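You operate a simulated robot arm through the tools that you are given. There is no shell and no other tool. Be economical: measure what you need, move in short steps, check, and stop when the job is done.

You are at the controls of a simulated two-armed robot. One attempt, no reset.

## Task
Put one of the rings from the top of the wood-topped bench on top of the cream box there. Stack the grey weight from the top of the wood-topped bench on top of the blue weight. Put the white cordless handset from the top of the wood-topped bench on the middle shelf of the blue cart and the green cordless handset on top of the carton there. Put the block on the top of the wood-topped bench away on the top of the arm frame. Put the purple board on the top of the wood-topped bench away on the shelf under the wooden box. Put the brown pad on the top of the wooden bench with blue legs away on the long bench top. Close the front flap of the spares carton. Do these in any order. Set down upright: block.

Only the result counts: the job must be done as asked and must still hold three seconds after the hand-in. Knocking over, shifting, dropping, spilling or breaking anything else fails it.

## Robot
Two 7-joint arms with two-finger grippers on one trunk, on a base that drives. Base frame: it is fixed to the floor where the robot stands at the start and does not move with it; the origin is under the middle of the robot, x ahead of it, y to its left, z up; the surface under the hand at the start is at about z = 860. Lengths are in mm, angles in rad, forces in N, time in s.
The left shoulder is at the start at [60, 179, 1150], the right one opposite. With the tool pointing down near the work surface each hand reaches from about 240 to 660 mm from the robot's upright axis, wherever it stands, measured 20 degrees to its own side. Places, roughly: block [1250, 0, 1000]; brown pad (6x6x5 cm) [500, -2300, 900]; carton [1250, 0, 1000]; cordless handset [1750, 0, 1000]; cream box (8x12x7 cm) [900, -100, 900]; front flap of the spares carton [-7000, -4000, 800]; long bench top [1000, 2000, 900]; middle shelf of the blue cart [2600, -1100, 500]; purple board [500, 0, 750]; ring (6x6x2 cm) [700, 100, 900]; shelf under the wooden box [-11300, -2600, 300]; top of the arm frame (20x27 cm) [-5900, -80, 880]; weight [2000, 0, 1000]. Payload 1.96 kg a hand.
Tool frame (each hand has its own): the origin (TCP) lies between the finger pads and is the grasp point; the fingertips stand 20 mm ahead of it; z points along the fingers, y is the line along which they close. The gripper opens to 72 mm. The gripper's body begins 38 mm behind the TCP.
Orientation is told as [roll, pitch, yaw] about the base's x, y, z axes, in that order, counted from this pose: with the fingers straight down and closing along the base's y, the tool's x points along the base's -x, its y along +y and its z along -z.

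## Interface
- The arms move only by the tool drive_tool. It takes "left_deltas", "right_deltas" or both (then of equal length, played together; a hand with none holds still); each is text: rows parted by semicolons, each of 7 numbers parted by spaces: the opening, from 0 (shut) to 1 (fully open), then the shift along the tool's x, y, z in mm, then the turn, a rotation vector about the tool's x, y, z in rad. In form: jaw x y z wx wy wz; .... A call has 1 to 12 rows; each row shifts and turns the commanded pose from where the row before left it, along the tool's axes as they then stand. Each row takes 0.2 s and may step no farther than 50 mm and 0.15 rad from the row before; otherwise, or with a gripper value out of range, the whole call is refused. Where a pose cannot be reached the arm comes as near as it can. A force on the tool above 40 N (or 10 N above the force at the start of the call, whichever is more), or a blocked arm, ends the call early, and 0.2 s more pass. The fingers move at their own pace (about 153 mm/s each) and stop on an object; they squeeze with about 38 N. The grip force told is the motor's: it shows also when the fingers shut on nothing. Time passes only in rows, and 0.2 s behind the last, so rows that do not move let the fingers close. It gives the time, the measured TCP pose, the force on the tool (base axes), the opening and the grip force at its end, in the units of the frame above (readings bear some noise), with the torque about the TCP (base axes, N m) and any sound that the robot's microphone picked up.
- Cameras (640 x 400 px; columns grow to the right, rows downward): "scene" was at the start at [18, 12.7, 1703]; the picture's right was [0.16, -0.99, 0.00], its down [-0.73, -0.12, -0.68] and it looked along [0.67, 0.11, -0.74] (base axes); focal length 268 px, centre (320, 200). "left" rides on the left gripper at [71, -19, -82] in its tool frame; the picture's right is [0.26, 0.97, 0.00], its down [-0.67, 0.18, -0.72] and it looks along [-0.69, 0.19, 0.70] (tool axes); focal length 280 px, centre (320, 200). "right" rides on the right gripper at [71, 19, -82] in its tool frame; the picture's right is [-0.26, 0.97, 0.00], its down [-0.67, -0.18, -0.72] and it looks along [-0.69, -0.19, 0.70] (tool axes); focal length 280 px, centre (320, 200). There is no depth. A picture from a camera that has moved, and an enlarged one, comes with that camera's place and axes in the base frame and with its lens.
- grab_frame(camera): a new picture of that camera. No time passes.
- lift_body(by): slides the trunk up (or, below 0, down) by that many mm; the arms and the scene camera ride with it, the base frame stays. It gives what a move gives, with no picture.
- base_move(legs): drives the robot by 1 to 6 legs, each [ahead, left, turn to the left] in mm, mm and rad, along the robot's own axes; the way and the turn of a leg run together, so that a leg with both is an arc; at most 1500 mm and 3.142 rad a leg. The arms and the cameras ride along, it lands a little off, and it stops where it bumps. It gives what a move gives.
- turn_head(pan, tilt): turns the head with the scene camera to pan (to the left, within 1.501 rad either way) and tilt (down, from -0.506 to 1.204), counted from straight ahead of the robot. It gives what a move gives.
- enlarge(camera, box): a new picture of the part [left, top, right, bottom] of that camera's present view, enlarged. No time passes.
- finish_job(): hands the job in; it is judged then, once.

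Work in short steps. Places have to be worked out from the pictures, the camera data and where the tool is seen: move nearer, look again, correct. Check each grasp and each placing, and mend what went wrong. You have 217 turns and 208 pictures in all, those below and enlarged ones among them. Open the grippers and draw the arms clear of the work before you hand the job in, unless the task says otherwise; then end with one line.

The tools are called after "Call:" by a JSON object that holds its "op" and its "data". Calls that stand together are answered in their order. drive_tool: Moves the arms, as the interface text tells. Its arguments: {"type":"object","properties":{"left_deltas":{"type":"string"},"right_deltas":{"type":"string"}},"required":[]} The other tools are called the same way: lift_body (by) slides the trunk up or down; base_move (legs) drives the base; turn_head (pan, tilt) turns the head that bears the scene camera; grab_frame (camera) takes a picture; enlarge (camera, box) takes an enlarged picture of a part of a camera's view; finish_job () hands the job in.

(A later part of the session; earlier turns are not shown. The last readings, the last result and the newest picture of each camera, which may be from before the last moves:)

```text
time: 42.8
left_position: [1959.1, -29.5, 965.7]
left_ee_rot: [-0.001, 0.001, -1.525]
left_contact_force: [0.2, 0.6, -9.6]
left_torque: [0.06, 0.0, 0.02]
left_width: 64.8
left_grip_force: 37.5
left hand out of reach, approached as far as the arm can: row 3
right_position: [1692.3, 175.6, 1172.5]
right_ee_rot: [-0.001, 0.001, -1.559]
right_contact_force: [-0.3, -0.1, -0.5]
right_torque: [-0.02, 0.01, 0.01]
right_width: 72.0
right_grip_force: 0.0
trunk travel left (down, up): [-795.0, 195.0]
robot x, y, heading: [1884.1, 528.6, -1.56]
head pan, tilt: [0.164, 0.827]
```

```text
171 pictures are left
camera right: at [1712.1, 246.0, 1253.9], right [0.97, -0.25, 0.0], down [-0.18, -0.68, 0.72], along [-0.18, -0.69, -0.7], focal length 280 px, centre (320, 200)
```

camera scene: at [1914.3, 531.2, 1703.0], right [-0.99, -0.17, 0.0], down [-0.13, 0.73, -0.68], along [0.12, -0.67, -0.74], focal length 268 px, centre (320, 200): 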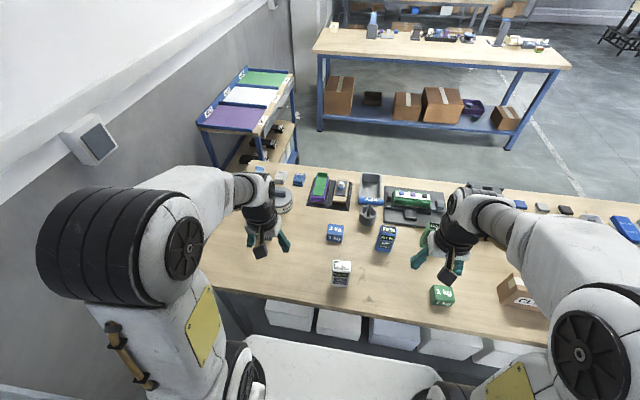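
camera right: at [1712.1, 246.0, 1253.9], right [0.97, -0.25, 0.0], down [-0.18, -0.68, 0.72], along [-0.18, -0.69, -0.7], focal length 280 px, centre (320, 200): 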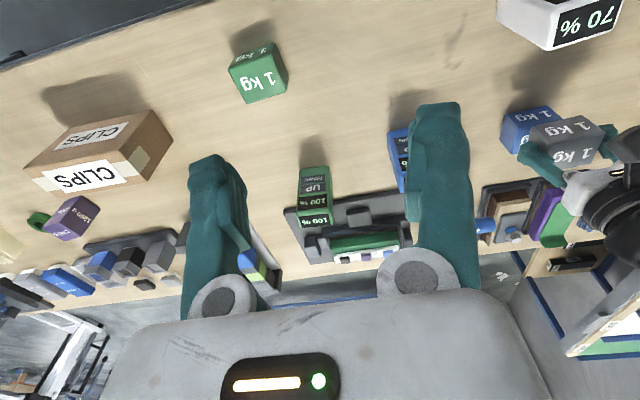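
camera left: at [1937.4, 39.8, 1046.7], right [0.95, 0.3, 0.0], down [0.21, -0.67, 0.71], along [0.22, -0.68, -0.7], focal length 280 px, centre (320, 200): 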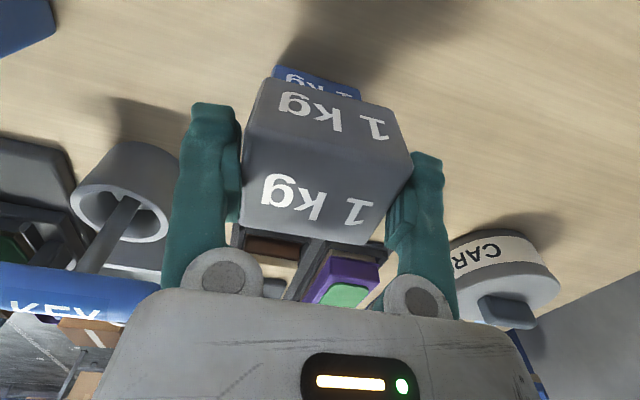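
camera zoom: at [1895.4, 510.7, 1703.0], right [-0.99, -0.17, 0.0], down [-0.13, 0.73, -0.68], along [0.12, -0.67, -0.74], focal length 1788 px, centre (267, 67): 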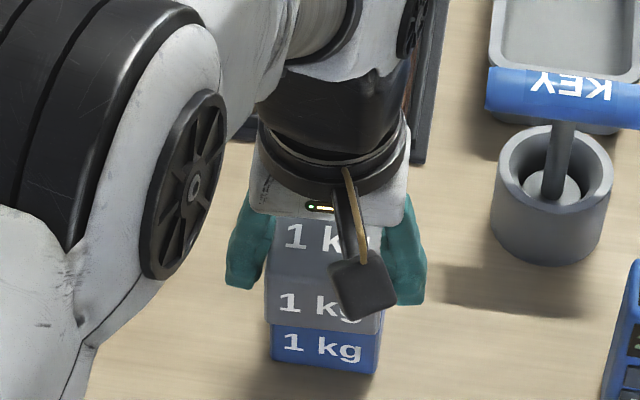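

The arm ran out of reach (y −29.5). I ease the base 22 mm nearer the bench.

Call:
{"op": "base_move", "data": {"legs": [[22, 0, 0]]}}

Call:
{"op": "enlarge", "data": {"camera": "right", "box": [480, 80, 640, 180]}}

Call:
{"op": "enlarge", "data": {"camera": "scene", "box": [280, 190, 376, 250]}}

```text
time: 43.6
left_position: [1959.9, -48.3, 967.6]
left_ee_rot: [0.0, -0.003, -1.525]
left_contact_force: [0.1, 1.3, -9.2]
left_torque: [0.03, 0.03, 0.01]
left_width: 65.0
left_grip_force: 37.8
right_position: [1693.3, 156.4, 1174.3]
right_ee_rot: [0.0, -0.004, -1.561]
right_contact_force: [0.1, 0.7, -0.1]
right_torque: [-0.01, 0.01, -0.02]
right_width: 71.8
right_grip_force: 0.0
trunk travel left (down, up): [-795.0, 195.0]
robot x, y, heading: [1882.8, 505.7, -1.562]
head pan, tilt: [0.164, 0.827]
```

```text
4.00 times, centred on (560, 130) of right
camera zoom: at [1712.4, 227.8, 1254.9], right [0.97, -0.25, 0.0], down [-0.18, -0.67, 0.72], along [-0.18, -0.69, -0.7], focal length 1122 px, centre (-640, 480)
```

zoom: 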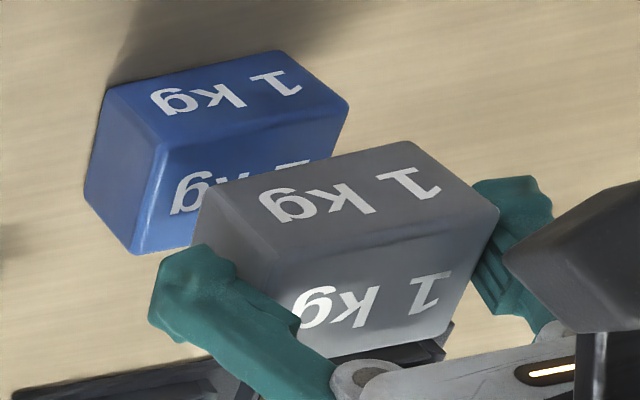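

```text
6.67 times, centred on (328, 220) of scene
camera zoom: at [1895.7, 493.9, 1703.0], right [-0.98, -0.17, 0.0], down [-0.13, 0.72, -0.68], along [0.12, -0.67, -0.73], focal length 1788 px, centre (267, 67)
```

zoom: 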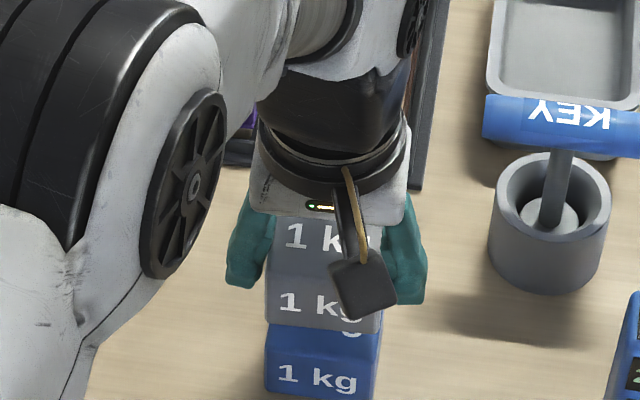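

The right camera shows the grey cube's lower edge lining up with the blue cube's upper edge within ~3 mm. I shift 2.5 mm and lower gently.

Call:
{"op": "drive_tool", "data": {"left_deltas": "0 0 -2.5 8 0 0 0;0 0 0 5 0 0 0;0 0 0 3 0 0 0;0 0 0 0 0 0 0"}}

Call:
{"op": "enlarge", "data": {"camera": "right", "box": [480, 60, 640, 160]}}

```text
time: 44.6
left_position: [1957.2, -52.3, 949.7]
left_ee_rot: [-0.001, 0.002, -1.526]
left_contact_force: [-0.1, -0.1, -9.6]
left_torque: [0.04, -0.02, 0.0]
left_width: 64.6
left_grip_force: 37.4
right_position: [1694.1, 153.3, 1172.0]
right_ee_rot: [0.0, 0.0, -1.561]
right_contact_force: [-0.5, 0.1, -0.7]
right_torque: [-0.03, -0.01, -0.02]
right_width: 72.0
right_grip_force: 0.1
trunk travel left (down, up): [-795.0, 195.0]
robot x, y, heading: [1882.8, 508.3, -1.563]
head pan, tilt: [0.164, 0.827]
```

```text
4.00 times, centred on (560, 110) of right
camera zoom: at [1712.4, 224.1, 1253.9], right [0.97, -0.25, 0.0], down [-0.18, -0.68, 0.72], along [-0.18, -0.69, -0.7], focal length 1122 px, centre (-640, 560)
```

zoom: 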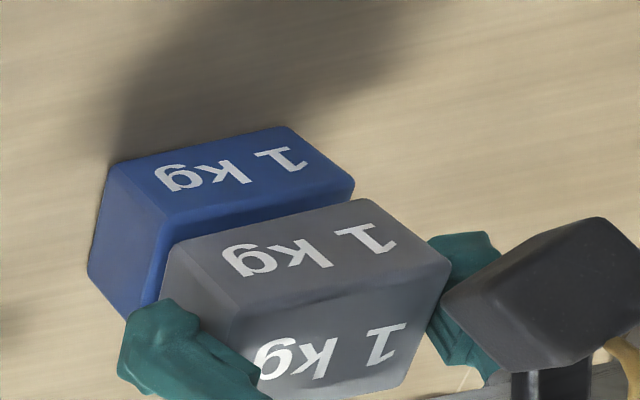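

Call:
{"op": "drive_tool", "data": {"left_deltas": "0 0 0 2 0 0 0;0 0 0 2 0 0 0;0 0 0 1.5 0 0 0;0 0 0 0 0 0 0"}}

Call:
{"op": "enlarge", "data": {"camera": "right", "box": [480, 60, 640, 160]}}

```text
time: 45.6
left_position: [1956.2, -52.4, 945.1]
left_ee_rot: [0.001, 0.002, -1.525]
left_contact_force: [-0.5, -0.2, -10.5]
left_torque: [0.03, -0.01, -0.02]
left_width: 64.8
left_grip_force: 38.2
right_position: [1693.5, 152.7, 1171.4]
right_ee_rot: [-0.001, 0.003, -1.561]
right_contact_force: [0.4, -0.4, 0.3]
right_torque: [0.01, -0.01, -0.01]
right_width: 72.2
right_grip_force: 0.1
trunk travel left (down, up): [-795.0, 195.0]
robot x, y, heading: [1882.9, 507.8, -1.561]
head pan, tilt: [0.164, 0.827]
```

```text
4.00 times, centred on (560, 110) of right
camera zoom: at [1712.4, 223.4, 1253.7], right [0.97, -0.25, 0.0], down [-0.18, -0.68, 0.71], along [-0.18, -0.69, -0.7], focal length 1122 px, centre (-640, 560)
```

zoom: 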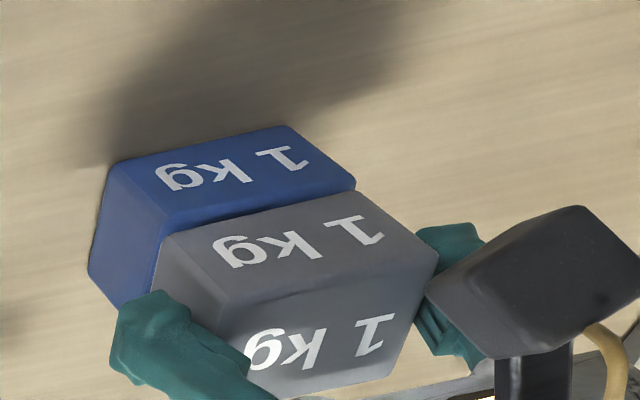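

Call:
{"op": "drive_tool", "data": {"left_deltas": "0 0 1.5 1.5 0 0 0;0 0 0 1.5 0 0 0;0 0 0 1 0 0 0;0 0 0 0 0 0 0"}}

```text
time: 46.6
left_position: [1958.7, -52.8, 941.9]
left_ee_rot: [0.0, -0.002, -1.526]
left_contact_force: [0.0, -3.2, 5.7]
left_torque: [0.22, 0.42, 0.06]
left_width: 64.7
left_grip_force: 38.4
right_position: [1693.9, 154.1, 1171.2]
right_ee_rot: [0.001, 0.001, -1.562]
right_contact_force: [0.0, 0.2, 0.1]
right_torque: [0.01, 0.0, 0.0]
right_width: 72.4
right_grip_force: 0.1
trunk travel left (down, up): [-795.0, 195.0]
robot x, y, heading: [1884.5, 506.8, -1.563]
head pan, tilt: [0.164, 0.827]
```

Contact (force went from −10 to +6 N). I release and rise straight up.

Call:
{"op": "drive_tool", "data": {"left_deltas": "1 0 0 -0.5 0 0 0;1 0 0 0 0 0 0;1 0 0 -10 0 0 0;1 0 0 -40 0 0 0;1 0 0 -40 0 0 0;1 45 0 -15 0 0 0;1 45 0 0 0 0 0;1 0 0 0 0 0 0"}}

Call:
{"op": "enlarge", "data": {"camera": "right", "box": [480, 60, 640, 160]}}

Call:
{"op": "grab_frame", "data": {"camera": "scene"}}

```text
time: 48.4
left_position: [1955.1, 37.6, 1044.9]
left_ee_rot: [0.0, 0.001, -1.526]
left_contact_force: [0.2, -0.4, -0.5]
left_torque: [0.02, -0.03, -0.03]
left_width: 72.2
left_grip_force: 0.1
right_position: [1693.3, 154.1, 1170.8]
right_ee_rot: [0.0, 0.0, -1.56]
right_contact_force: [-0.8, -0.6, -0.3]
right_torque: [0.04, 0.02, -0.01]
right_width: 72.2
right_grip_force: 0.1
trunk travel left (down, up): [-795.0, 195.0]
robot x, y, heading: [1886.2, 505.1, -1.561]
head pan, tilt: [0.164, 0.827]
```

```text
4.00 times, centred on (560, 110) of right
camera zoom: at [1712.3, 223.3, 1253.7], right [0.97, -0.25, 0.0], down [-0.18, -0.68, 0.71], along [-0.18, -0.69, -0.7], focal length 1122 px, centre (-640, 560)
```

zoom: 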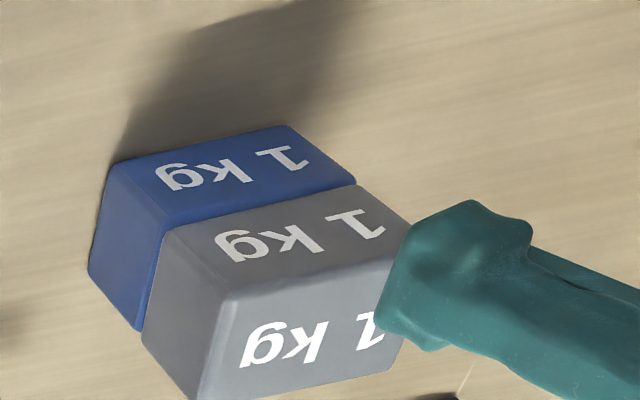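

```text
165 pictures are left
camera scene: at [1895.6, 487.7, 1702.9], right [-0.99, -0.17, 0.0], down [-0.13, 0.73, -0.68], along [0.12, -0.67, -0.74], focal length 268 px, centre (320, 200)
```

scene: 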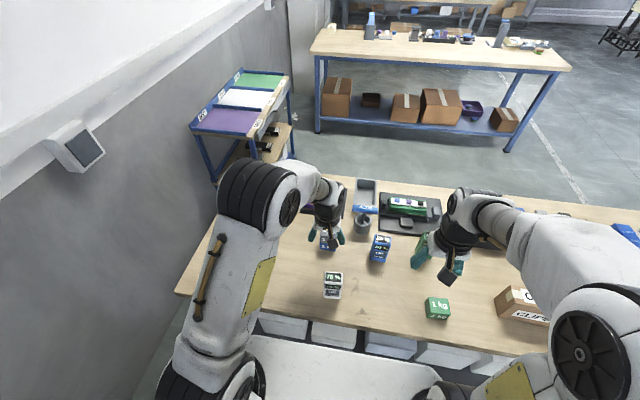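

The grey weight sits squarely on the blue one. Next the green handset (~(1620,−65)) with the right hand: retract the left hand and move right along the bench.

Call:
{"op": "drive_tool", "data": {"left_deltas": "1 30 20 -40 0 0 0;1 45 15 -15 0 0 0;1 45 15 -10 0 0 0"}}

Call:
{"op": "base_move", "data": {"legs": [[0, -190, 0]]}}

Call:
{"op": "grab_frame", "data": {"camera": "right"}}

Call:
{"op": "grab_frame", "data": {"camera": "scene"}}

```text
refused: row 1 steps farther than a row can; nothing moved
```

```text
time: 50.0
left_position: [1763.7, 37.2, 1045.2]
left_ee_rot: [-0.002, 0.002, -1.527]
left_contact_force: [0.1, 0.5, 0.8]
left_torque: [0.0, -0.01, 0.04]
left_width: 72.3
left_grip_force: 0.0
right_position: [1503.5, 152.5, 1172.8]
right_ee_rot: [0.001, -0.002, -1.562]
right_contact_force: [-0.5, -0.4, 0.2]
right_torque: [-0.01, 0.02, 0.03]
right_width: 71.9
right_grip_force: 0.0
trunk travel left (down, up): [-795.0, 195.0]
robot x, y, heading: [1692.1, 510.5, -1.561]
head pan, tilt: [0.164, 0.827]
```

```text
164 pictures are left
camera right: at [1521.6, 223.0, 1254.1], right [0.97, -0.25, 0.0], down [-0.18, -0.68, 0.72], along [-0.18, -0.69, -0.7], focal length 280 px, centre (320, 200)
```

right: 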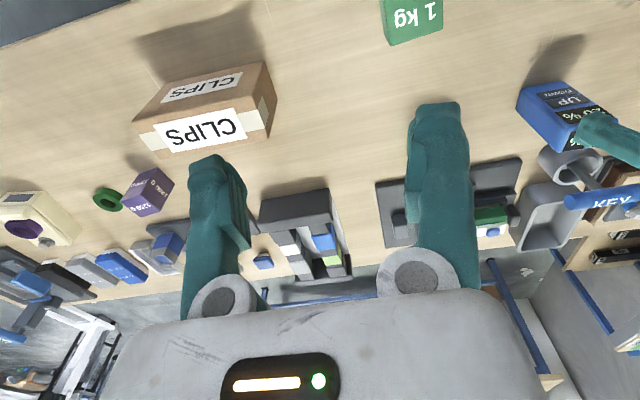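

```text
163 pictures are left
camera scene: at [1705.4, 487.6, 1703.0], right [-0.99, -0.17, 0.0], down [-0.13, 0.73, -0.68], along [0.12, -0.67, -0.74], focal length 268 px, centre (320, 200)
```

scene: 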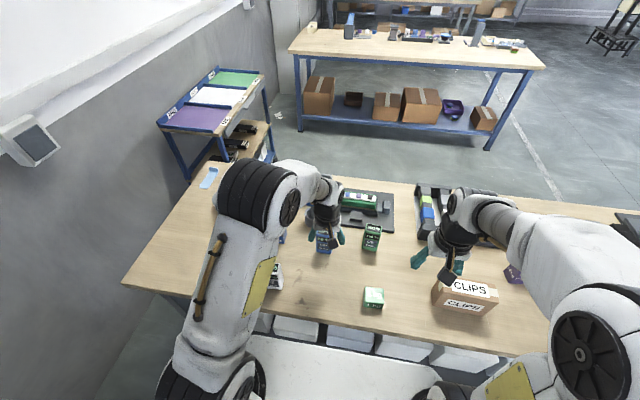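

Left hand gets retracted; right hand goes to a viewing pose near the green handset (≈(1626,−60)).

Call:
{"op": "drive_tool", "data": {"left_deltas": "1 25 0 -35 0 0 0;1 45 15 -10 0 0 0;1 45 15 0 0 0 0;1 20 15 0 0 0 0;1 0 0 0 0 0 0", "right_deltas": "1 -28 26.8 18 0 0 0;1 -28 26.8 18 0 0 0;1 -28 26.8 18 0 0 0;1 -28 26.8 18 0 0 0;1 0 0 0 0 0 0"}}

Call:
{"op": "grab_frame", "data": {"camera": "right"}}

Call:
{"op": "enlarge", "data": {"camera": "scene", "box": [290, 190, 450, 290]}}

```text
time: 51.2
left_position: [1801.9, 174.7, 1091.3]
left_ee_rot: [0.002, 0.0, -1.526]
left_contact_force: [0.6, -0.1, 0.8]
left_torque: [0.01, -0.02, 0.01]
left_width: 72.2
left_grip_force: 0.1
right_position: [1608.4, 40.9, 1100.1]
right_ee_rot: [0.001, 0.001, -1.562]
right_contact_force: [0.1, -0.4, 0.0]
right_torque: [-0.01, -0.02, 0.04]
right_width: 72.0
right_grip_force: 0.1
trunk travel left (down, up): [-795.0, 195.0]
robot x, y, heading: [1694.0, 508.3, -1.561]
head pan, tilt: [0.164, 0.827]
```

```text
162 pictures are left
camera right: at [1628.8, 111.3, 1182.0], right [0.97, -0.25, 0.0], down [-0.18, -0.68, 0.72], along [-0.18, -0.69, -0.7], focal length 280 px, centre (320, 200)
```

right: 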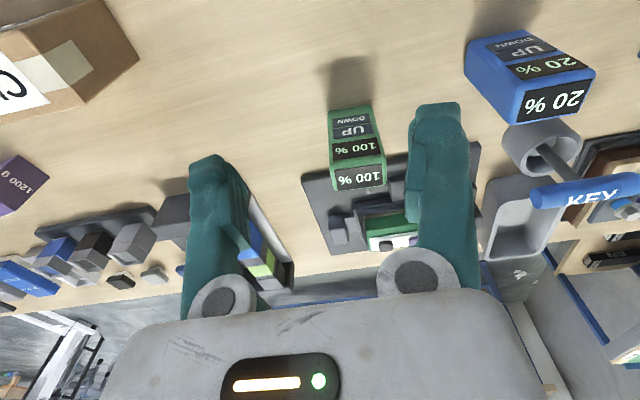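

```text
4.00 times, centred on (370, 240) of scene
camera zoom: at [1703.2, 488.3, 1703.0], right [-0.99, -0.17, 0.0], down [-0.13, 0.73, -0.68], along [0.12, -0.67, -0.74], focal length 1073 px, centre (120, 40)
```

zoom: 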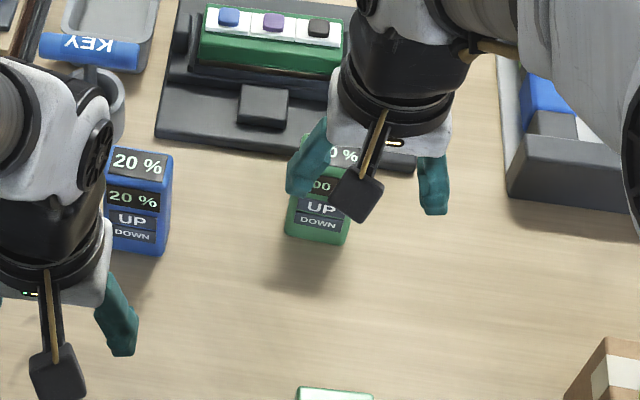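

Green handset: centre ≈ (1622,−75), top z≈971. I raise the trunk 90 mm for better reach and step left 60 mm.

Call:
{"op": "lift_body", "data": {"by": 90}}

Call:
{"op": "base_move", "data": {"legs": [[0, 60, 0]]}}

```text
time: 52.5
left_position: [1803.0, 173.4, 1181.6]
left_ee_rot: [-0.001, 0.002, -1.529]
left_contact_force: [-0.2, 0.1, -0.4]
left_torque: [0.03, -0.02, 0.0]
left_width: 72.1
left_grip_force: 0.2
right_position: [1610.3, 41.6, 1190.5]
right_ee_rot: [0.0, 0.0, -1.563]
right_contact_force: [-0.8, -0.4, 0.5]
right_torque: [-0.01, 0.01, -0.03]
right_width: 71.8
right_grip_force: 0.0
trunk travel left (down, up): [-885.0, 105.0]
robot x, y, heading: [1692.5, 505.4, -1.558]
head pan, tilt: [0.164, 0.827]
```

```text
time: 53.4
left_position: [1857.7, 173.7, 1180.7]
left_ee_rot: [0.005, -0.001, -1.527]
left_contact_force: [-1.4, 0.5, 0.0]
left_torque: [0.0, -0.04, 0.02]
left_width: 71.7
left_grip_force: 0.1
right_position: [1664.5, 40.8, 1189.9]
right_ee_rot: [0.005, 0.001, -1.562]
right_contact_force: [-0.7, 0.7, 0.1]
right_torque: [0.02, -0.07, -0.01]
right_width: 71.8
right_grip_force: 0.0
trunk travel left (down, up): [-885.0, 105.0]
robot x, y, heading: [1751.1, 506.6, -1.562]
head pan, tilt: [0.164, 0.827]
```

Call:
{"op": "drive_tool", "data": {"right_deltas": "1 -23.2 -8.5 30 0 0 0;1 -23.2 -8.5 30 0 0 0;1 -23.2 -8.5 30 0 0 0;1 -23.2 -8.5 30 0 0 0;1 -23.2 -8.5 30 0 0 0;1 0 0 0 0 0 0"}}

Call:
{"op": "grab_frame", "data": {"camera": "right"}}

Call:
{"op": "enlarge", "data": {"camera": "scene", "box": [320, 220, 480, 320]}}

```text
time: 54.8
left_position: [1864.5, 175.8, 1179.7]
left_ee_rot: [-0.001, 0.0, -1.526]
left_contact_force: [-0.3, 1.3, 0.0]
left_torque: [-0.02, 0.0, 0.02]
left_width: 72.1
left_grip_force: 0.1
right_position: [1628.6, -76.1, 1041.6]
right_ee_rot: [0.0, -0.001, -1.562]
right_contact_force: [0.1, -1.0, 0.1]
right_torque: [-0.02, 0.01, -0.02]
right_width: 72.0
right_grip_force: 0.1
trunk travel left (down, up): [-885.0, 105.0]
robot x, y, heading: [1751.0, 506.0, -1.561]
head pan, tilt: [0.164, 0.827]
```

```text
160 pictures are left
camera right: at [1648.6, -4.6, 1122.8], right [0.97, -0.25, 0.0], down [-0.18, -0.68, 0.72], along [-0.18, -0.69, -0.7], focal length 280 px, centre (320, 200)
```

right: 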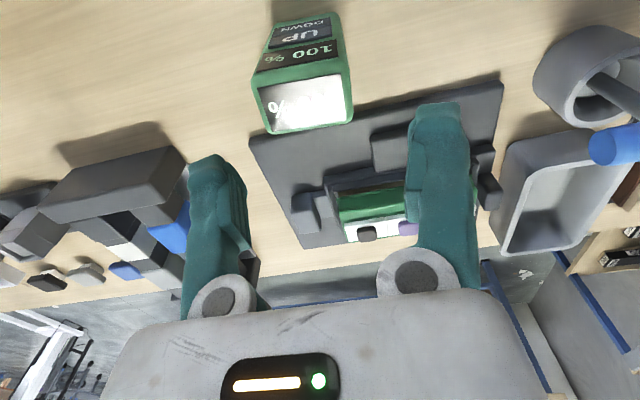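

```text
4.00 times, centred on (400, 270) of scene
camera zoom: at [1765.7, 489.4, 1793.0], right [-0.99, -0.17, 0.0], down [-0.13, 0.73, -0.68], along [0.12, -0.67, -0.74], focal length 1073 px, centre (0, -80)
```

zoom: 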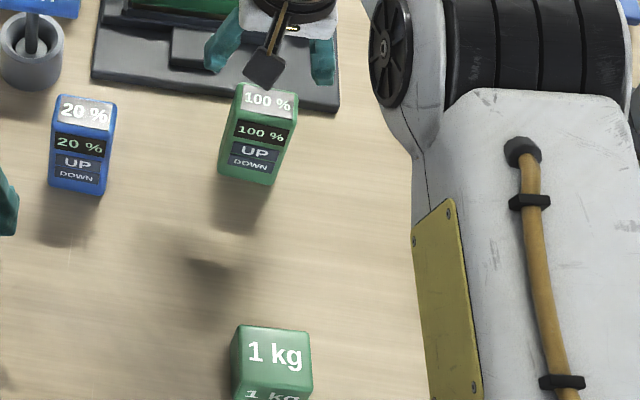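

Handset top centred at (1622,−75), turned −0.087. I correct, descend to z≈948 and grip.

Call:
{"op": "drive_tool", "data": {"right_deltas": "1 0.8 -6.5 0 0 0 0.096;1 0 0 40 0 0 0;1 0 0 40 0 0 0;1 0 0 13 0 0 0;1 0 0 0 0 0 0;0 0 0 0 0 0 0;0 0 0 0 0 0 0;0 0 0 0 0 0 0"}}

Call:
{"op": "grab_frame", "data": {"camera": "right"}}

```text
time: 56.6
left_position: [1863.4, 174.5, 1180.2]
left_ee_rot: [0.0, 0.003, -1.525]
left_contact_force: [-0.2, -0.7, 0.4]
left_torque: [0.02, -0.02, -0.04]
left_width: 72.2
left_grip_force: 0.0
right_position: [1621.6, -73.6, 947.0]
right_ee_rot: [0.0, -0.001, -1.658]
right_contact_force: [-0.8, 0.3, 0.6]
right_torque: [0.02, 0.04, 0.0]
right_width: 69.4
right_grip_force: 38.1
trunk travel left (down, up): [-885.0, 105.0]
robot x, y, heading: [1752.9, 509.6, -1.566]
head pan, tilt: [0.164, 0.827]
```

```text
158 pictures are left
camera right: at [1648.2, -6.6, 1028.6], right [0.94, -0.35, 0.0], down [-0.24, -0.66, 0.72], along [-0.25, -0.67, -0.7], focal length 280 px, centre (320, 200)
```

right: 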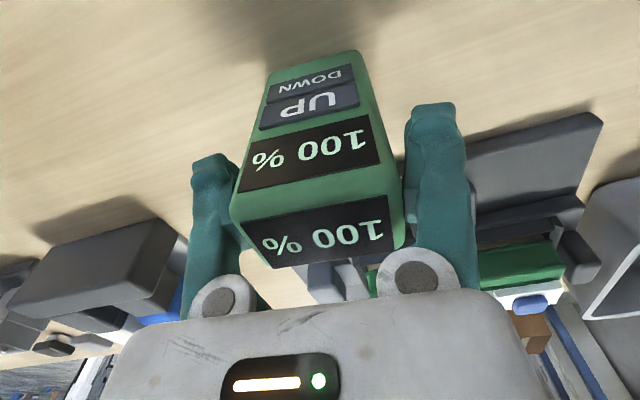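

Gripped. I lift 110 mm and check.

Call:
{"op": "drive_tool", "data": {"right_deltas": "0 0 0 -20 0 0 0;0 0 0 -45 0 0 0;0 0 0 -45 0 0 0;0 0 0 -45 0 0 0;0 0 0 0 0 0 0"}}

Call:
{"op": "grab_frame", "data": {"camera": "right"}}

```text
time: 57.8
left_position: [1861.9, 174.4, 1179.8]
left_ee_rot: [0.001, 0.001, -1.527]
left_contact_force: [-0.5, -0.4, 1.0]
left_torque: [0.01, -0.02, 0.02]
left_width: 71.9
left_grip_force: 0.0
right_position: [1621.6, -74.2, 1102.3]
right_ee_rot: [0.001, 0.0, -1.657]
right_contact_force: [0.2, 0.5, -2.1]
right_torque: [-0.02, -0.02, 0.0]
right_width: 69.2
right_grip_force: 38.1
trunk travel left (down, up): [-885.0, 105.0]
robot x, y, heading: [1750.3, 505.3, -1.563]
head pan, tilt: [0.164, 0.827]
```

```text
157 pictures are left
camera right: at [1648.1, -6.8, 1184.4], right [0.94, -0.35, 0.0], down [-0.24, -0.66, 0.71], along [-0.25, -0.67, -0.7], focal length 280 px, centre (320, 200)
```

right: 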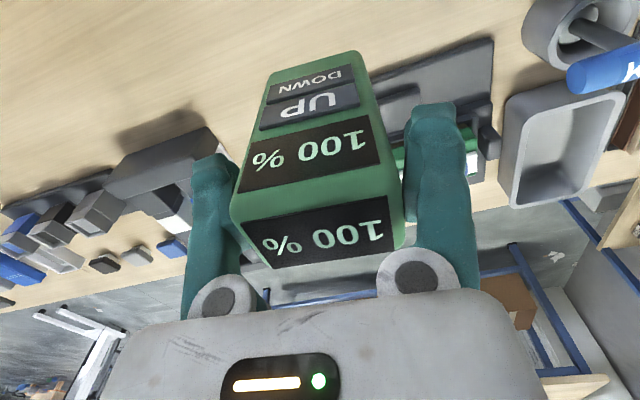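

Held firmly (2 N); its bottom is 87 mm under the TCP. I pull back and raise, then drive right toward the carton.

Call:
{"op": "drive_tool", "data": {"right_deltas": "0 35 0 -30 0 0 0;0 35 0 -30 0 0 0;0 40 0 -20 0 0 0;0 0 0 0 0 0 0"}}

Call:
{"op": "base_move", "data": {"legs": [[0, -220, 0]]}}

Call:
{"op": "grab_frame", "data": {"camera": "scene"}}

Call:
{"op": "grab_frame", "data": {"camera": "right"}}

```text
time: 58.8
left_position: [1861.7, 173.3, 1180.5]
left_ee_rot: [0.0, 0.0, -1.527]
left_contact_force: [0.2, 0.5, -0.3]
left_torque: [0.01, 0.01, 0.02]
left_width: 72.0
left_grip_force: 0.1
right_position: [1632.0, 33.3, 1181.7]
right_ee_rot: [0.0, 0.002, -1.659]
right_contact_force: [-0.4, -0.2, -1.8]
right_torque: [0.02, 0.01, -0.02]
right_width: 69.2
right_grip_force: 38.7
trunk travel left (down, up): [-885.0, 105.0]
robot x, y, heading: [1749.8, 505.6, -1.561]
head pan, tilt: [0.164, 0.827]
```

```text
time: 60.5
left_position: [1643.6, 172.7, 1180.5]
left_ee_rot: [-0.004, 0.002, -1.527]
left_contact_force: [-0.2, 0.0, 0.0]
left_torque: [-0.01, -0.01, -0.02]
left_width: 72.1
left_grip_force: 0.1
right_position: [1412.3, 32.1, 1181.6]
right_ee_rot: [-0.002, -0.001, -1.658]
right_contact_force: [-0.5, -0.8, -1.9]
right_torque: [0.0, 0.02, 0.02]
right_width: 69.2
right_grip_force: 38.0
trunk travel left (down, up): [-885.0, 105.0]
robot x, y, heading: [1532.9, 503.1, -1.559]
head pan, tilt: [0.164, 0.827]
```

```text
156 pictures are left
camera scene: at [1545.6, 486.2, 1792.9], right [-0.99, -0.17, 0.0], down [-0.13, 0.73, -0.68], along [0.12, -0.67, -0.74], focal length 268 px, centre (320, 200)
```

scene: 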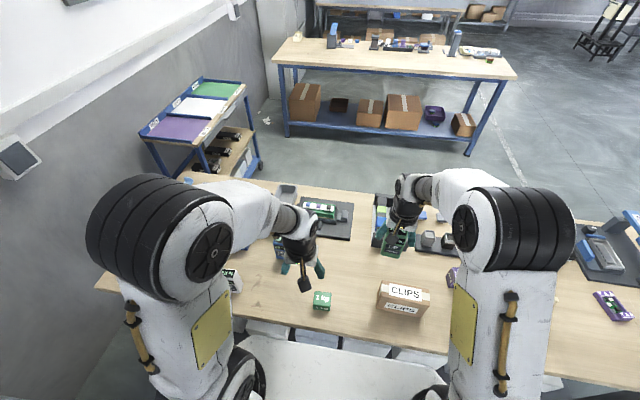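

```text
155 pictures are left
camera right: at [1439.0, 101.0, 1263.9], right [0.94, -0.34, 0.0], down [-0.24, -0.66, 0.72], along [-0.25, -0.67, -0.7], focal length 280 px, centre (320, 200)
```

right: 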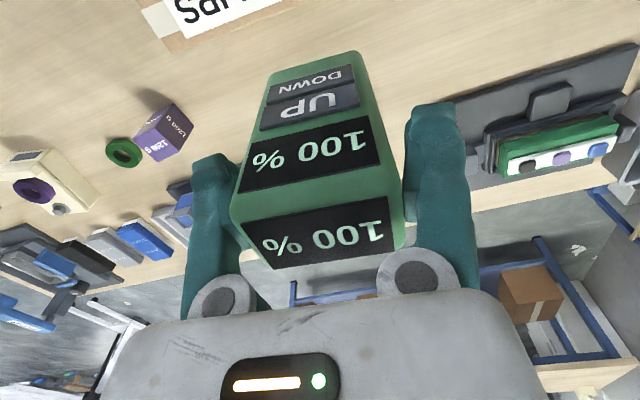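

Call:
{"op": "enlarge", "data": {"camera": "scene", "box": [340, 250, 468, 330]}}

```text
5.00 times, centred on (404, 290) of scene
camera zoom: at [1545.6, 486.2, 1792.9], right [-0.99, -0.17, 0.0], down [-0.13, 0.73, -0.68], along [0.12, -0.67, -0.74], focal length 1341 px, centre (-100, -250)
```

zoom: 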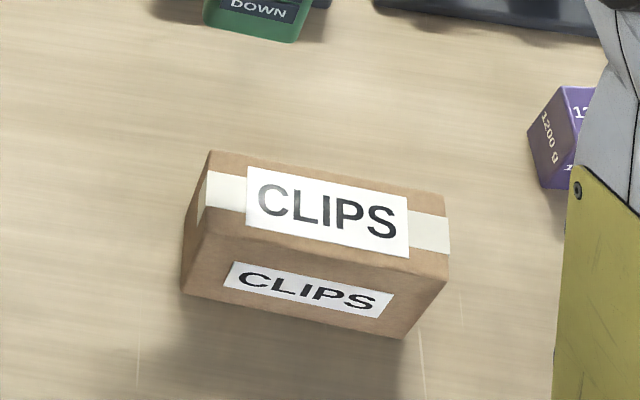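

Carton top: z≈955, spanning x 1265–1414, y 50–107. I move the handset over its centre (1340,79) and lower to ~15 mm above.

Call:
{"op": "drive_tool", "data": {"right_deltas": "0 20.5 -38 0 0 0 0;0 20.5 -38 0 0 0 0;0 0 0 40 0 0 0;0 0 0 40 0 0 0;0 0 0 42 0 0 0;0 0 0 0 0 0 0"}}

Call:
{"op": "grab_frame", "data": {"camera": "right"}}

Call:
{"op": "enlarge", "data": {"camera": "scene", "box": [340, 250, 468, 330]}}

Call:
{"op": "grab_frame", "data": {"camera": "left"}}

```text
time: 61.9
left_position: [1642.2, 172.2, 1180.9]
left_ee_rot: [-0.001, 0.002, -1.529]
left_contact_force: [-0.1, 0.5, 0.5]
left_torque: [-0.02, 0.01, 0.0]
left_width: 72.0
left_grip_force: 0.0
right_position: [1339.2, 82.1, 1059.2]
right_ee_rot: [0.0, -0.001, -1.658]
right_contact_force: [-0.3, -0.6, -2.5]
right_torque: [0.03, 0.03, 0.01]
right_width: 69.2
right_grip_force: 37.3
trunk travel left (down, up): [-885.0, 105.0]
robot x, y, heading: [1531.9, 510.0, -1.564]
head pan, tilt: [0.164, 0.827]
```

```text
153 pictures are left
camera right: at [1365.3, 149.4, 1141.3], right [0.94, -0.34, 0.0], down [-0.24, -0.66, 0.72], along [-0.25, -0.67, -0.7], focal length 280 px, centre (320, 200)
```

right: 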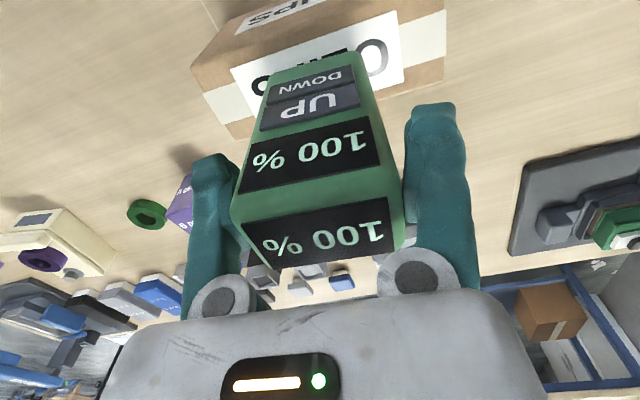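

```text
5.00 times, centred on (404, 290) of scene
camera zoom: at [1543.4, 485.9, 1793.0], right [-0.99, -0.17, 0.0], down [-0.13, 0.73, -0.68], along [0.12, -0.67, -0.74], focal length 1341 px, centre (-100, -250)
```

zoom: 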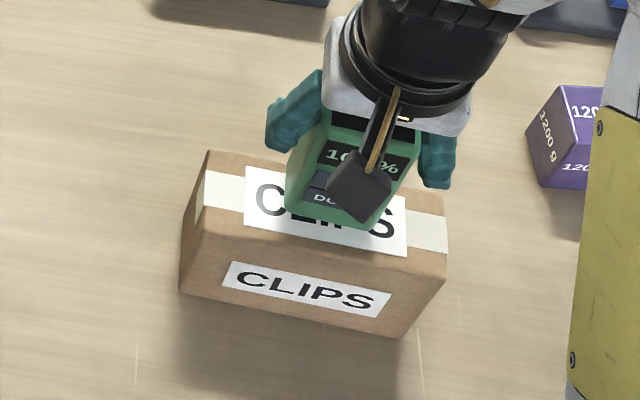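

```text
151 pictures are left
camera left: at [1620.3, 241.7, 1261.4], right [0.95, 0.3, 0.0], down [0.21, -0.67, 0.71], along [0.22, -0.68, -0.7], focal length 280 px, centre (320, 200)
```

left: 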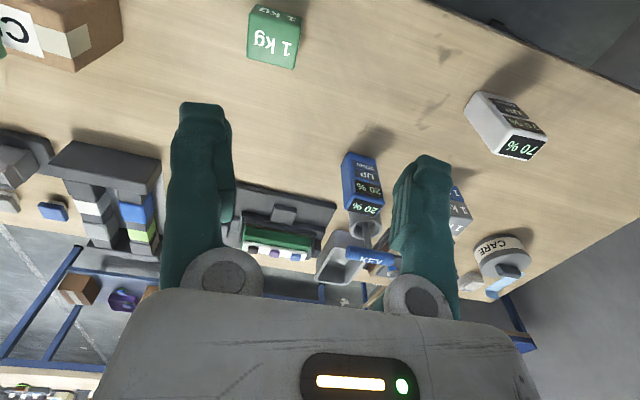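

Well centred. Lowering slowly to contact.

Call:
{"op": "drive_tool", "data": {"right_deltas": "0 0 0 8 0 0 0;0 0 0 4 0 0 0;0 0 0 2 0 0 0;0 0 0 0 0 0 0"}}

```text
time: 62.7
left_position: [1643.4, 175.5, 1180.8]
left_ee_rot: [0.001, -0.001, -1.527]
left_contact_force: [0.4, -0.6, 0.3]
left_torque: [-0.04, 0.02, -0.01]
left_width: 72.1
left_grip_force: 0.1
right_position: [1339.9, 81.6, 1051.4]
right_ee_rot: [-0.003, -0.01, -1.658]
right_contact_force: [0.0, 7.2, 31.5]
right_torque: [1.11, -0.53, 0.11]
right_width: 68.9
right_grip_force: 37.5
trunk travel left (down, up): [-885.0, 105.0]
robot x, y, heading: [1530.9, 506.7, -1.564]
head pan, tilt: [0.164, 0.827]
stopped in row 3 (right hand): the force on the tool passed its limit at 48 N (the readings are from after the stop); the commanded pose is now the measured one
```

Contact already; I ease up 1 mm, then look before releasing.

Call:
{"op": "drive_tool", "data": {"right_deltas": "0 0 0 -1.5 0 0 0;0 0 0 0 0 0 0"}}

Call:
{"op": "enlarge", "data": {"camera": "scene", "box": [340, 250, 468, 330]}}

```text
time: 63.3
left_position: [1642.2, 175.7, 1180.6]
left_ee_rot: [0.0, 0.0, -1.526]
left_contact_force: [-1.0, 0.4, 0.2]
left_torque: [0.01, 0.03, -0.01]
left_width: 72.2
left_grip_force: 0.1
right_position: [1341.1, 81.3, 1052.1]
right_ee_rot: [0.0, -0.01, -1.658]
right_contact_force: [0.2, 5.6, 20.1]
right_torque: [0.75, -0.42, 0.1]
right_width: 69.3
right_grip_force: 38.1
trunk travel left (down, up): [-885.0, 105.0]
robot x, y, heading: [1530.9, 506.9, -1.562]
head pan, tilt: [0.164, 0.827]
```

```text
5.00 times, centred on (404, 290) of scene
camera zoom: at [1544.4, 490.5, 1792.9], right [-0.99, -0.17, 0.0], down [-0.13, 0.72, -0.68], along [0.12, -0.67, -0.73], focal length 1341 px, centre (-100, -250)
```

zoom: 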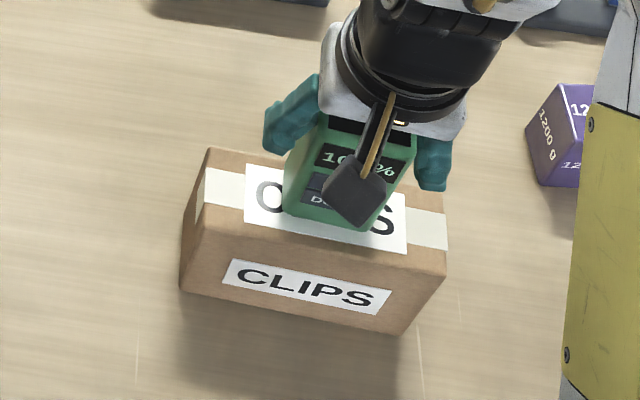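

Call:
{"op": "drive_tool", "data": {"right_deltas": "0 0 0 -1.5 0 0 0;0 0 0 0 0 0 0;1 0 0 0 0 0 0;1 0 0 0 0 0 0;1 0 0 0 0 0 0"}}

Call:
{"op": "grab_frame", "data": {"camera": "right"}}

```text
time: 64.5
left_position: [1642.2, 172.8, 1179.9]
left_ee_rot: [0.0, 0.001, -1.528]
left_contact_force: [0.4, 0.7, 0.7]
left_torque: [0.02, 0.03, 0.01]
left_width: 72.2
left_grip_force: 0.0
right_position: [1339.4, 78.2, 1051.7]
right_ee_rot: [-0.001, -0.007, -1.659]
right_contact_force: [-0.4, -0.2, -0.7]
right_torque: [-0.04, -0.03, 0.05]
right_width: 72.0
right_grip_force: 0.0
trunk travel left (down, up): [-885.0, 105.0]
robot x, y, heading: [1528.5, 504.9, -1.561]
head pan, tilt: [0.164, 0.827]
```

```text
149 pictures are left
camera right: at [1364.8, 147.2, 1133.1], right [0.94, -0.35, 0.0], down [-0.24, -0.65, 0.72], along [-0.25, -0.68, -0.69], focal length 280 px, centre (320, 200)
```

right: 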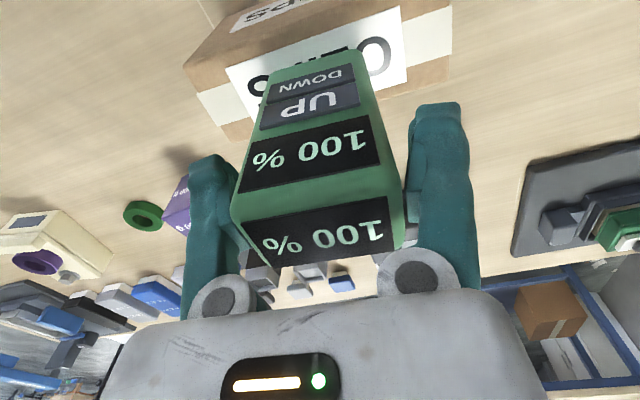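

It stands free. I rise straight up slowly.

Call:
{"op": "drive_tool", "data": {"right_deltas": "1 0 0 -10 0 0 0;1 0 0 -15 0 0 0;1 0 0 -20 0 0 0;1 0 0 -30 0 0 0;1 0 0 -40 0 0 0;1 40 0 -10 0 0 0;1 0 0 0 0 0 0"}}

Call:
{"op": "enlarge", "data": {"camera": "scene", "box": [340, 240, 468, 320]}}

```text
time: 66.1
left_position: [1641.5, 170.7, 1179.6]
left_ee_rot: [0.0, 0.002, -1.528]
left_contact_force: [-0.6, -0.4, 0.4]
left_torque: [-0.01, -0.04, 0.01]
left_width: 72.1
left_grip_force: 0.1
right_position: [1342.9, 119.0, 1176.5]
right_ee_rot: [0.001, -0.006, -1.657]
right_contact_force: [0.2, -0.6, -0.1]
right_torque: [0.0, 0.02, -0.02]
right_width: 72.1
right_grip_force: 0.1
trunk travel left (down, up): [-885.0, 105.0]
robot x, y, heading: [1532.7, 504.2, -1.561]
head pan, tilt: [0.164, 0.827]
```

```text
5.00 times, centred on (404, 280) of scene
camera zoom: at [1543.2, 485.4, 1792.9], right [-0.99, -0.17, 0.0], down [-0.13, 0.73, -0.68], along [0.12, -0.67, -0.74], focal length 1341 px, centre (-100, -200)
```

zoom: 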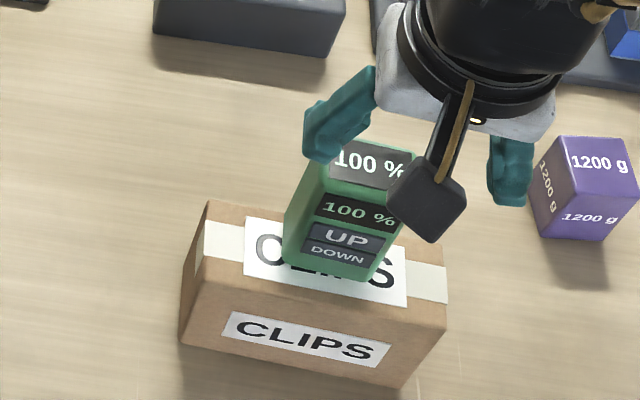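

Green handset stands on the carton. Now the white handset (~(1925,130)): I go back left along the bench, a bit away from it, for a tilted (45°) grasp.

Call:
{"op": "base_move", "data": {"legs": [[-110, 0, 0], [0, 250, 0]]}}

Call:
{"op": "drive_tool", "data": {"left_deltas": "1 0 5 0 0 0 0.045;1 -10 10 0 0 -0.15 0;1 -10 10 0 0 -0.15 0;1 0 10 0 0 -0.15 0;1 0 0 0 0 -0.15 0;1 0 0 0 0 -0.15 0;1 0 0 0 0 0 0"}}

Call:
{"op": "grab_frame", "data": {"camera": "left"}}

Call:
{"op": "grab_frame", "data": {"camera": "scene"}}

```text
time: 68.7
left_position: [1891.5, 284.7, 1180.4]
left_ee_rot: [0.001, -0.001, -1.527]
left_contact_force: [0.1, -0.5, 0.7]
left_torque: [0.0, -0.04, -0.01]
left_width: 71.9
left_grip_force: 0.0
right_position: [1591.9, 231.3, 1178.2]
right_ee_rot: [0.0, -0.008, -1.658]
right_contact_force: [0.6, -0.3, -0.4]
right_torque: [0.01, -0.01, 0.0]
right_width: 71.7
right_grip_force: 0.1
trunk travel left (down, up): [-885.0, 105.0]
robot x, y, heading: [1786.3, 617.6, -1.564]
head pan, tilt: [0.164, 0.827]
```

```text
time: 70.3
left_position: [1930.7, 233.2, 1181.3]
left_ee_rot: [0.043, -0.506, -1.572]
left_contact_force: [0.0, 0.8, 0.5]
left_torque: [-0.01, 0.02, -0.02]
left_width: 71.9
left_grip_force: 0.1
left hand out of reach, approached as far as the arm can: row 4, 5, 6
right_position: [1593.2, 231.0, 1177.9]
right_ee_rot: [-0.001, -0.008, -1.658]
right_contact_force: [-0.4, 0.1, 0.2]
right_torque: [0.01, -0.01, 0.0]
right_width: 72.0
right_grip_force: 0.0
trunk travel left (down, up): [-885.0, 105.0]
robot x, y, heading: [1778.0, 618.4, -1.562]
head pan, tilt: [0.164, 0.827]
```

```text
147 pictures are left
camera left: at [1908.0, 334.5, 1216.8], right [0.96, 0.25, -0.09], down [0.15, -0.24, 0.96], along [0.22, -0.94, -0.27], focal length 280 px, centre (320, 200)
```

left: 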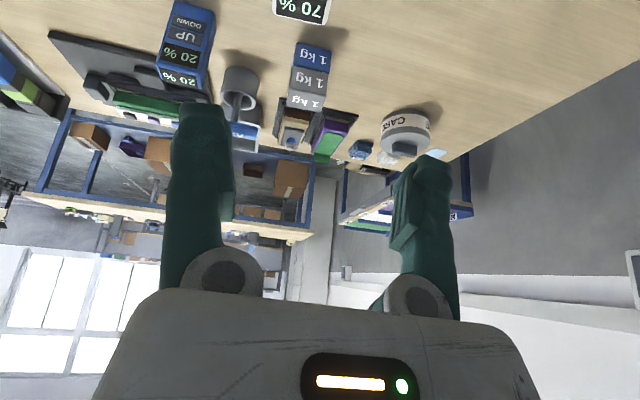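

```text
146 pictures are left
camera scene: at [1793.5, 598.4, 1793.0], right [-0.99, -0.17, 0.0], down [-0.13, 0.73, -0.68], along [0.12, -0.67, -0.74], focal length 268 px, centre (320, 200)
```

scene: 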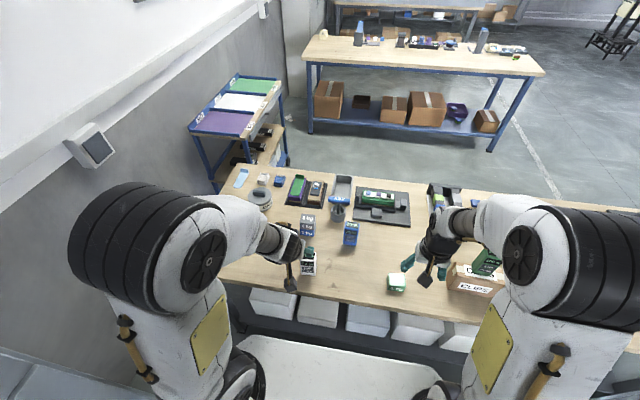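

Call:
{"op": "enlarge", "data": {"camera": "scene", "box": [270, 220, 366, 280]}}

Call:
{"op": "enlarge", "data": {"camera": "scene", "box": [175, 70, 303, 200]}}

```text
6.67 times, centred on (318, 250) of scene
camera zoom: at [1793.5, 598.4, 1793.0], right [-0.99, -0.17, 0.0], down [-0.13, 0.73, -0.68], along [0.12, -0.67, -0.74], focal length 1788 px, centre (333, -133)
```

zoom: 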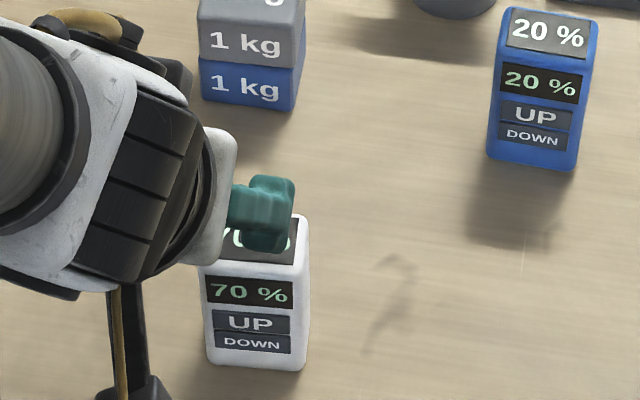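

```text
3.08 times, centred on (239, 135) of scene
camera zoom: at [1793.5, 598.4, 1793.0], right [-0.99, -0.17, 0.0], down [-0.13, 0.73, -0.68], along [0.12, -0.67, -0.74], focal length 825 px, centre (569, 400)
```

zoom: 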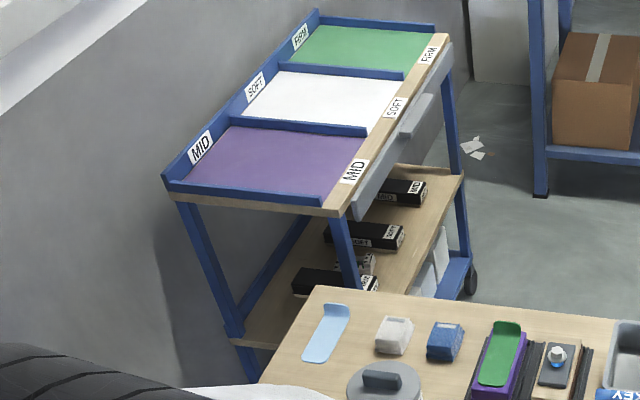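

White handset: near face y≈136, centre (1918,119), square to the bench. I lower the tilted left hand behind it, adding tilt.

Call:
{"op": "drive_tool", "data": {"left_deltas": "1 10 -3.2 40 0 0 0;1 10 -3.2 40 0 0 0;1 10 -3.2 40 0 0 0;1 10 -3.2 40 0 0 0;1 0 0 0 0 -0.12 0;1 0 0 0 0 -0.12 0;1 0 0 0 0 0 0"}}

Call:
{"op": "grab_frame", "data": {"camera": "left"}}

```text
time: 71.9
left_position: [1924.2, 190.2, 1021.4]
left_ee_rot: [0.053, -0.752, -1.586]
left_contact_force: [-0.7, -0.3, -0.2]
left_torque: [0.02, 0.03, -0.01]
left_width: 72.0
left_grip_force: 0.1
right_position: [1594.6, 231.1, 1177.2]
right_ee_rot: [0.0, -0.005, -1.659]
right_contact_force: [-0.1, -0.9, -0.3]
right_torque: [-0.03, -0.02, 0.0]
right_width: 71.9
right_grip_force: 0.1
trunk travel left (down, up): [-885.0, 105.0]
robot x, y, heading: [1780.2, 620.6, -1.566]
head pan, tilt: [0.164, 0.827]
```

```text
143 pictures are left
camera left: at [1903.2, 296.9, 1032.0], right [0.97, 0.21, -0.14], down [0.15, 0.0, 0.99], along [0.21, -0.98, -0.03], focal length 280 px, centre (320, 200)
```

left: 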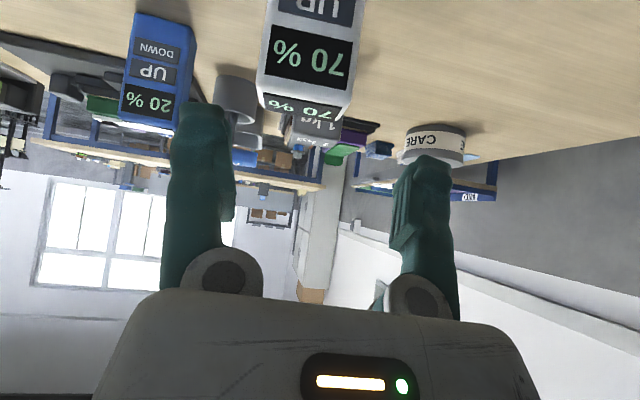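

Tilt 43° reached and handset confirmed at x≈1919, top z≈970. I level the tool, advance along its axis and close.

Call:
{"op": "drive_tool", "data": {"left_deltas": "1 0 -5 0 0.0425 0 -0.0115;1 1 0 40 0 0 0;1 1 0 40 0 0 0;1 0 0 20 0 0 0;1 0 0 0 0 0 0"}}

Call:
{"op": "grab_frame", "data": {"camera": "left"}}

```text
time: 73.1
left_position: [1922.2, 108.0, 967.3]
left_ee_rot: [-0.002, -0.747, -1.57]
left_contact_force: [-0.8, -0.3, 0.9]
left_torque: [0.05, 0.02, 0.0]
left_width: 72.1
left_grip_force: 0.3
left hand out of reach, approached as far as the arm can: row 2, 3
right_position: [1594.6, 231.1, 1176.3]
right_ee_rot: [0.0, -0.006, -1.658]
right_contact_force: [0.9, 0.3, -0.2]
right_torque: [0.0, 0.0, 0.01]
right_width: 72.0
right_grip_force: 0.1
trunk travel left (down, up): [-885.0, 105.0]
robot x, y, heading: [1780.9, 618.4, -1.559]
head pan, tilt: [0.164, 0.827]
```

```text
142 pictures are left
camera left: at [1903.6, 215.2, 978.7], right [0.97, 0.19, -0.18], down [0.18, -0.01, 0.98], along [0.19, -0.98, -0.04], focal length 280 px, centre (320, 200)
```

left: 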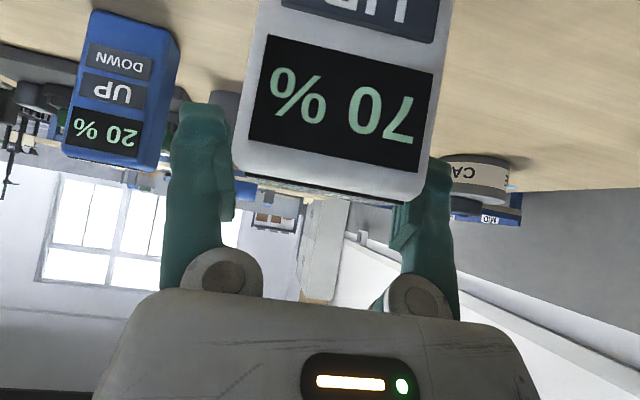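

The arm is at a wrist limit and ended 22 mm high. I shift back 14 mm, then lower the trunk instead.

Call:
{"op": "drive_tool", "data": {"left_deltas": "1 10.2 -2 -9.5 0 0 0;1 0 0 0 0 0 0"}}

Call:
{"op": "lift_body", "data": {"by": -25}}

Call:
{"op": "grab_frame", "data": {"camera": "left"}}

```text
time: 73.7
left_position: [1921.6, 114.1, 967.3]
left_ee_rot: [0.0, -0.745, -1.57]
left_contact_force: [0.2, -0.3, 0.3]
left_torque: [0.0, -0.02, -0.03]
left_width: 72.2
left_grip_force: 0.1
left hand out of reach, approached as far as the arm can: row 1
right_position: [1593.6, 230.3, 1177.9]
right_ee_rot: [0.0, -0.007, -1.659]
right_contact_force: [-0.4, -0.2, -0.8]
right_torque: [-0.03, 0.0, 0.0]
right_width: 72.2
right_grip_force: 0.1
trunk travel left (down, up): [-885.0, 105.0]
robot x, y, heading: [1780.6, 619.8, -1.561]
head pan, tilt: [0.164, 0.827]
```

```text
time: 74.2
left_position: [1920.9, 111.3, 954.5]
left_ee_rot: [-0.002, -0.757, -1.569]
left_contact_force: [-0.2, 3.1, 9.4]
left_torque: [0.22, 0.08, 0.0]
left_width: 71.9
left_grip_force: 0.2
right_position: [1593.4, 232.1, 1161.0]
right_ee_rot: [0.001, -0.01, -1.658]
right_contact_force: [-0.4, 0.7, -0.1]
right_torque: [-0.03, -0.04, -0.03]
right_width: 71.7
right_grip_force: 0.1
trunk travel left (down, up): [-868.0, 122.0]
robot x, y, heading: [1782.5, 614.6, -1.562]
head pan, tilt: [0.164, 0.827]
stopped: the force on the tool passed its limit at 60 N (the readings are from after the stop); the commanded pose is now the measured one
```

```text
141 pictures are left
camera left: at [1901.9, 219.8, 965.2], right [0.96, 0.19, -0.18], down [0.18, 0.0, 0.98], along [0.19, -0.98, -0.03], focal length 280 px, centre (320, 200)
```

left: 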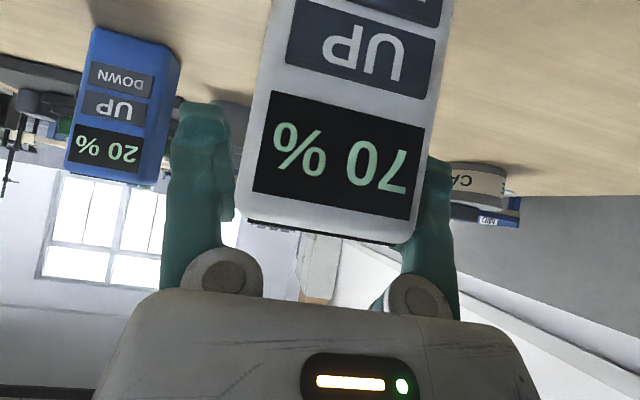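

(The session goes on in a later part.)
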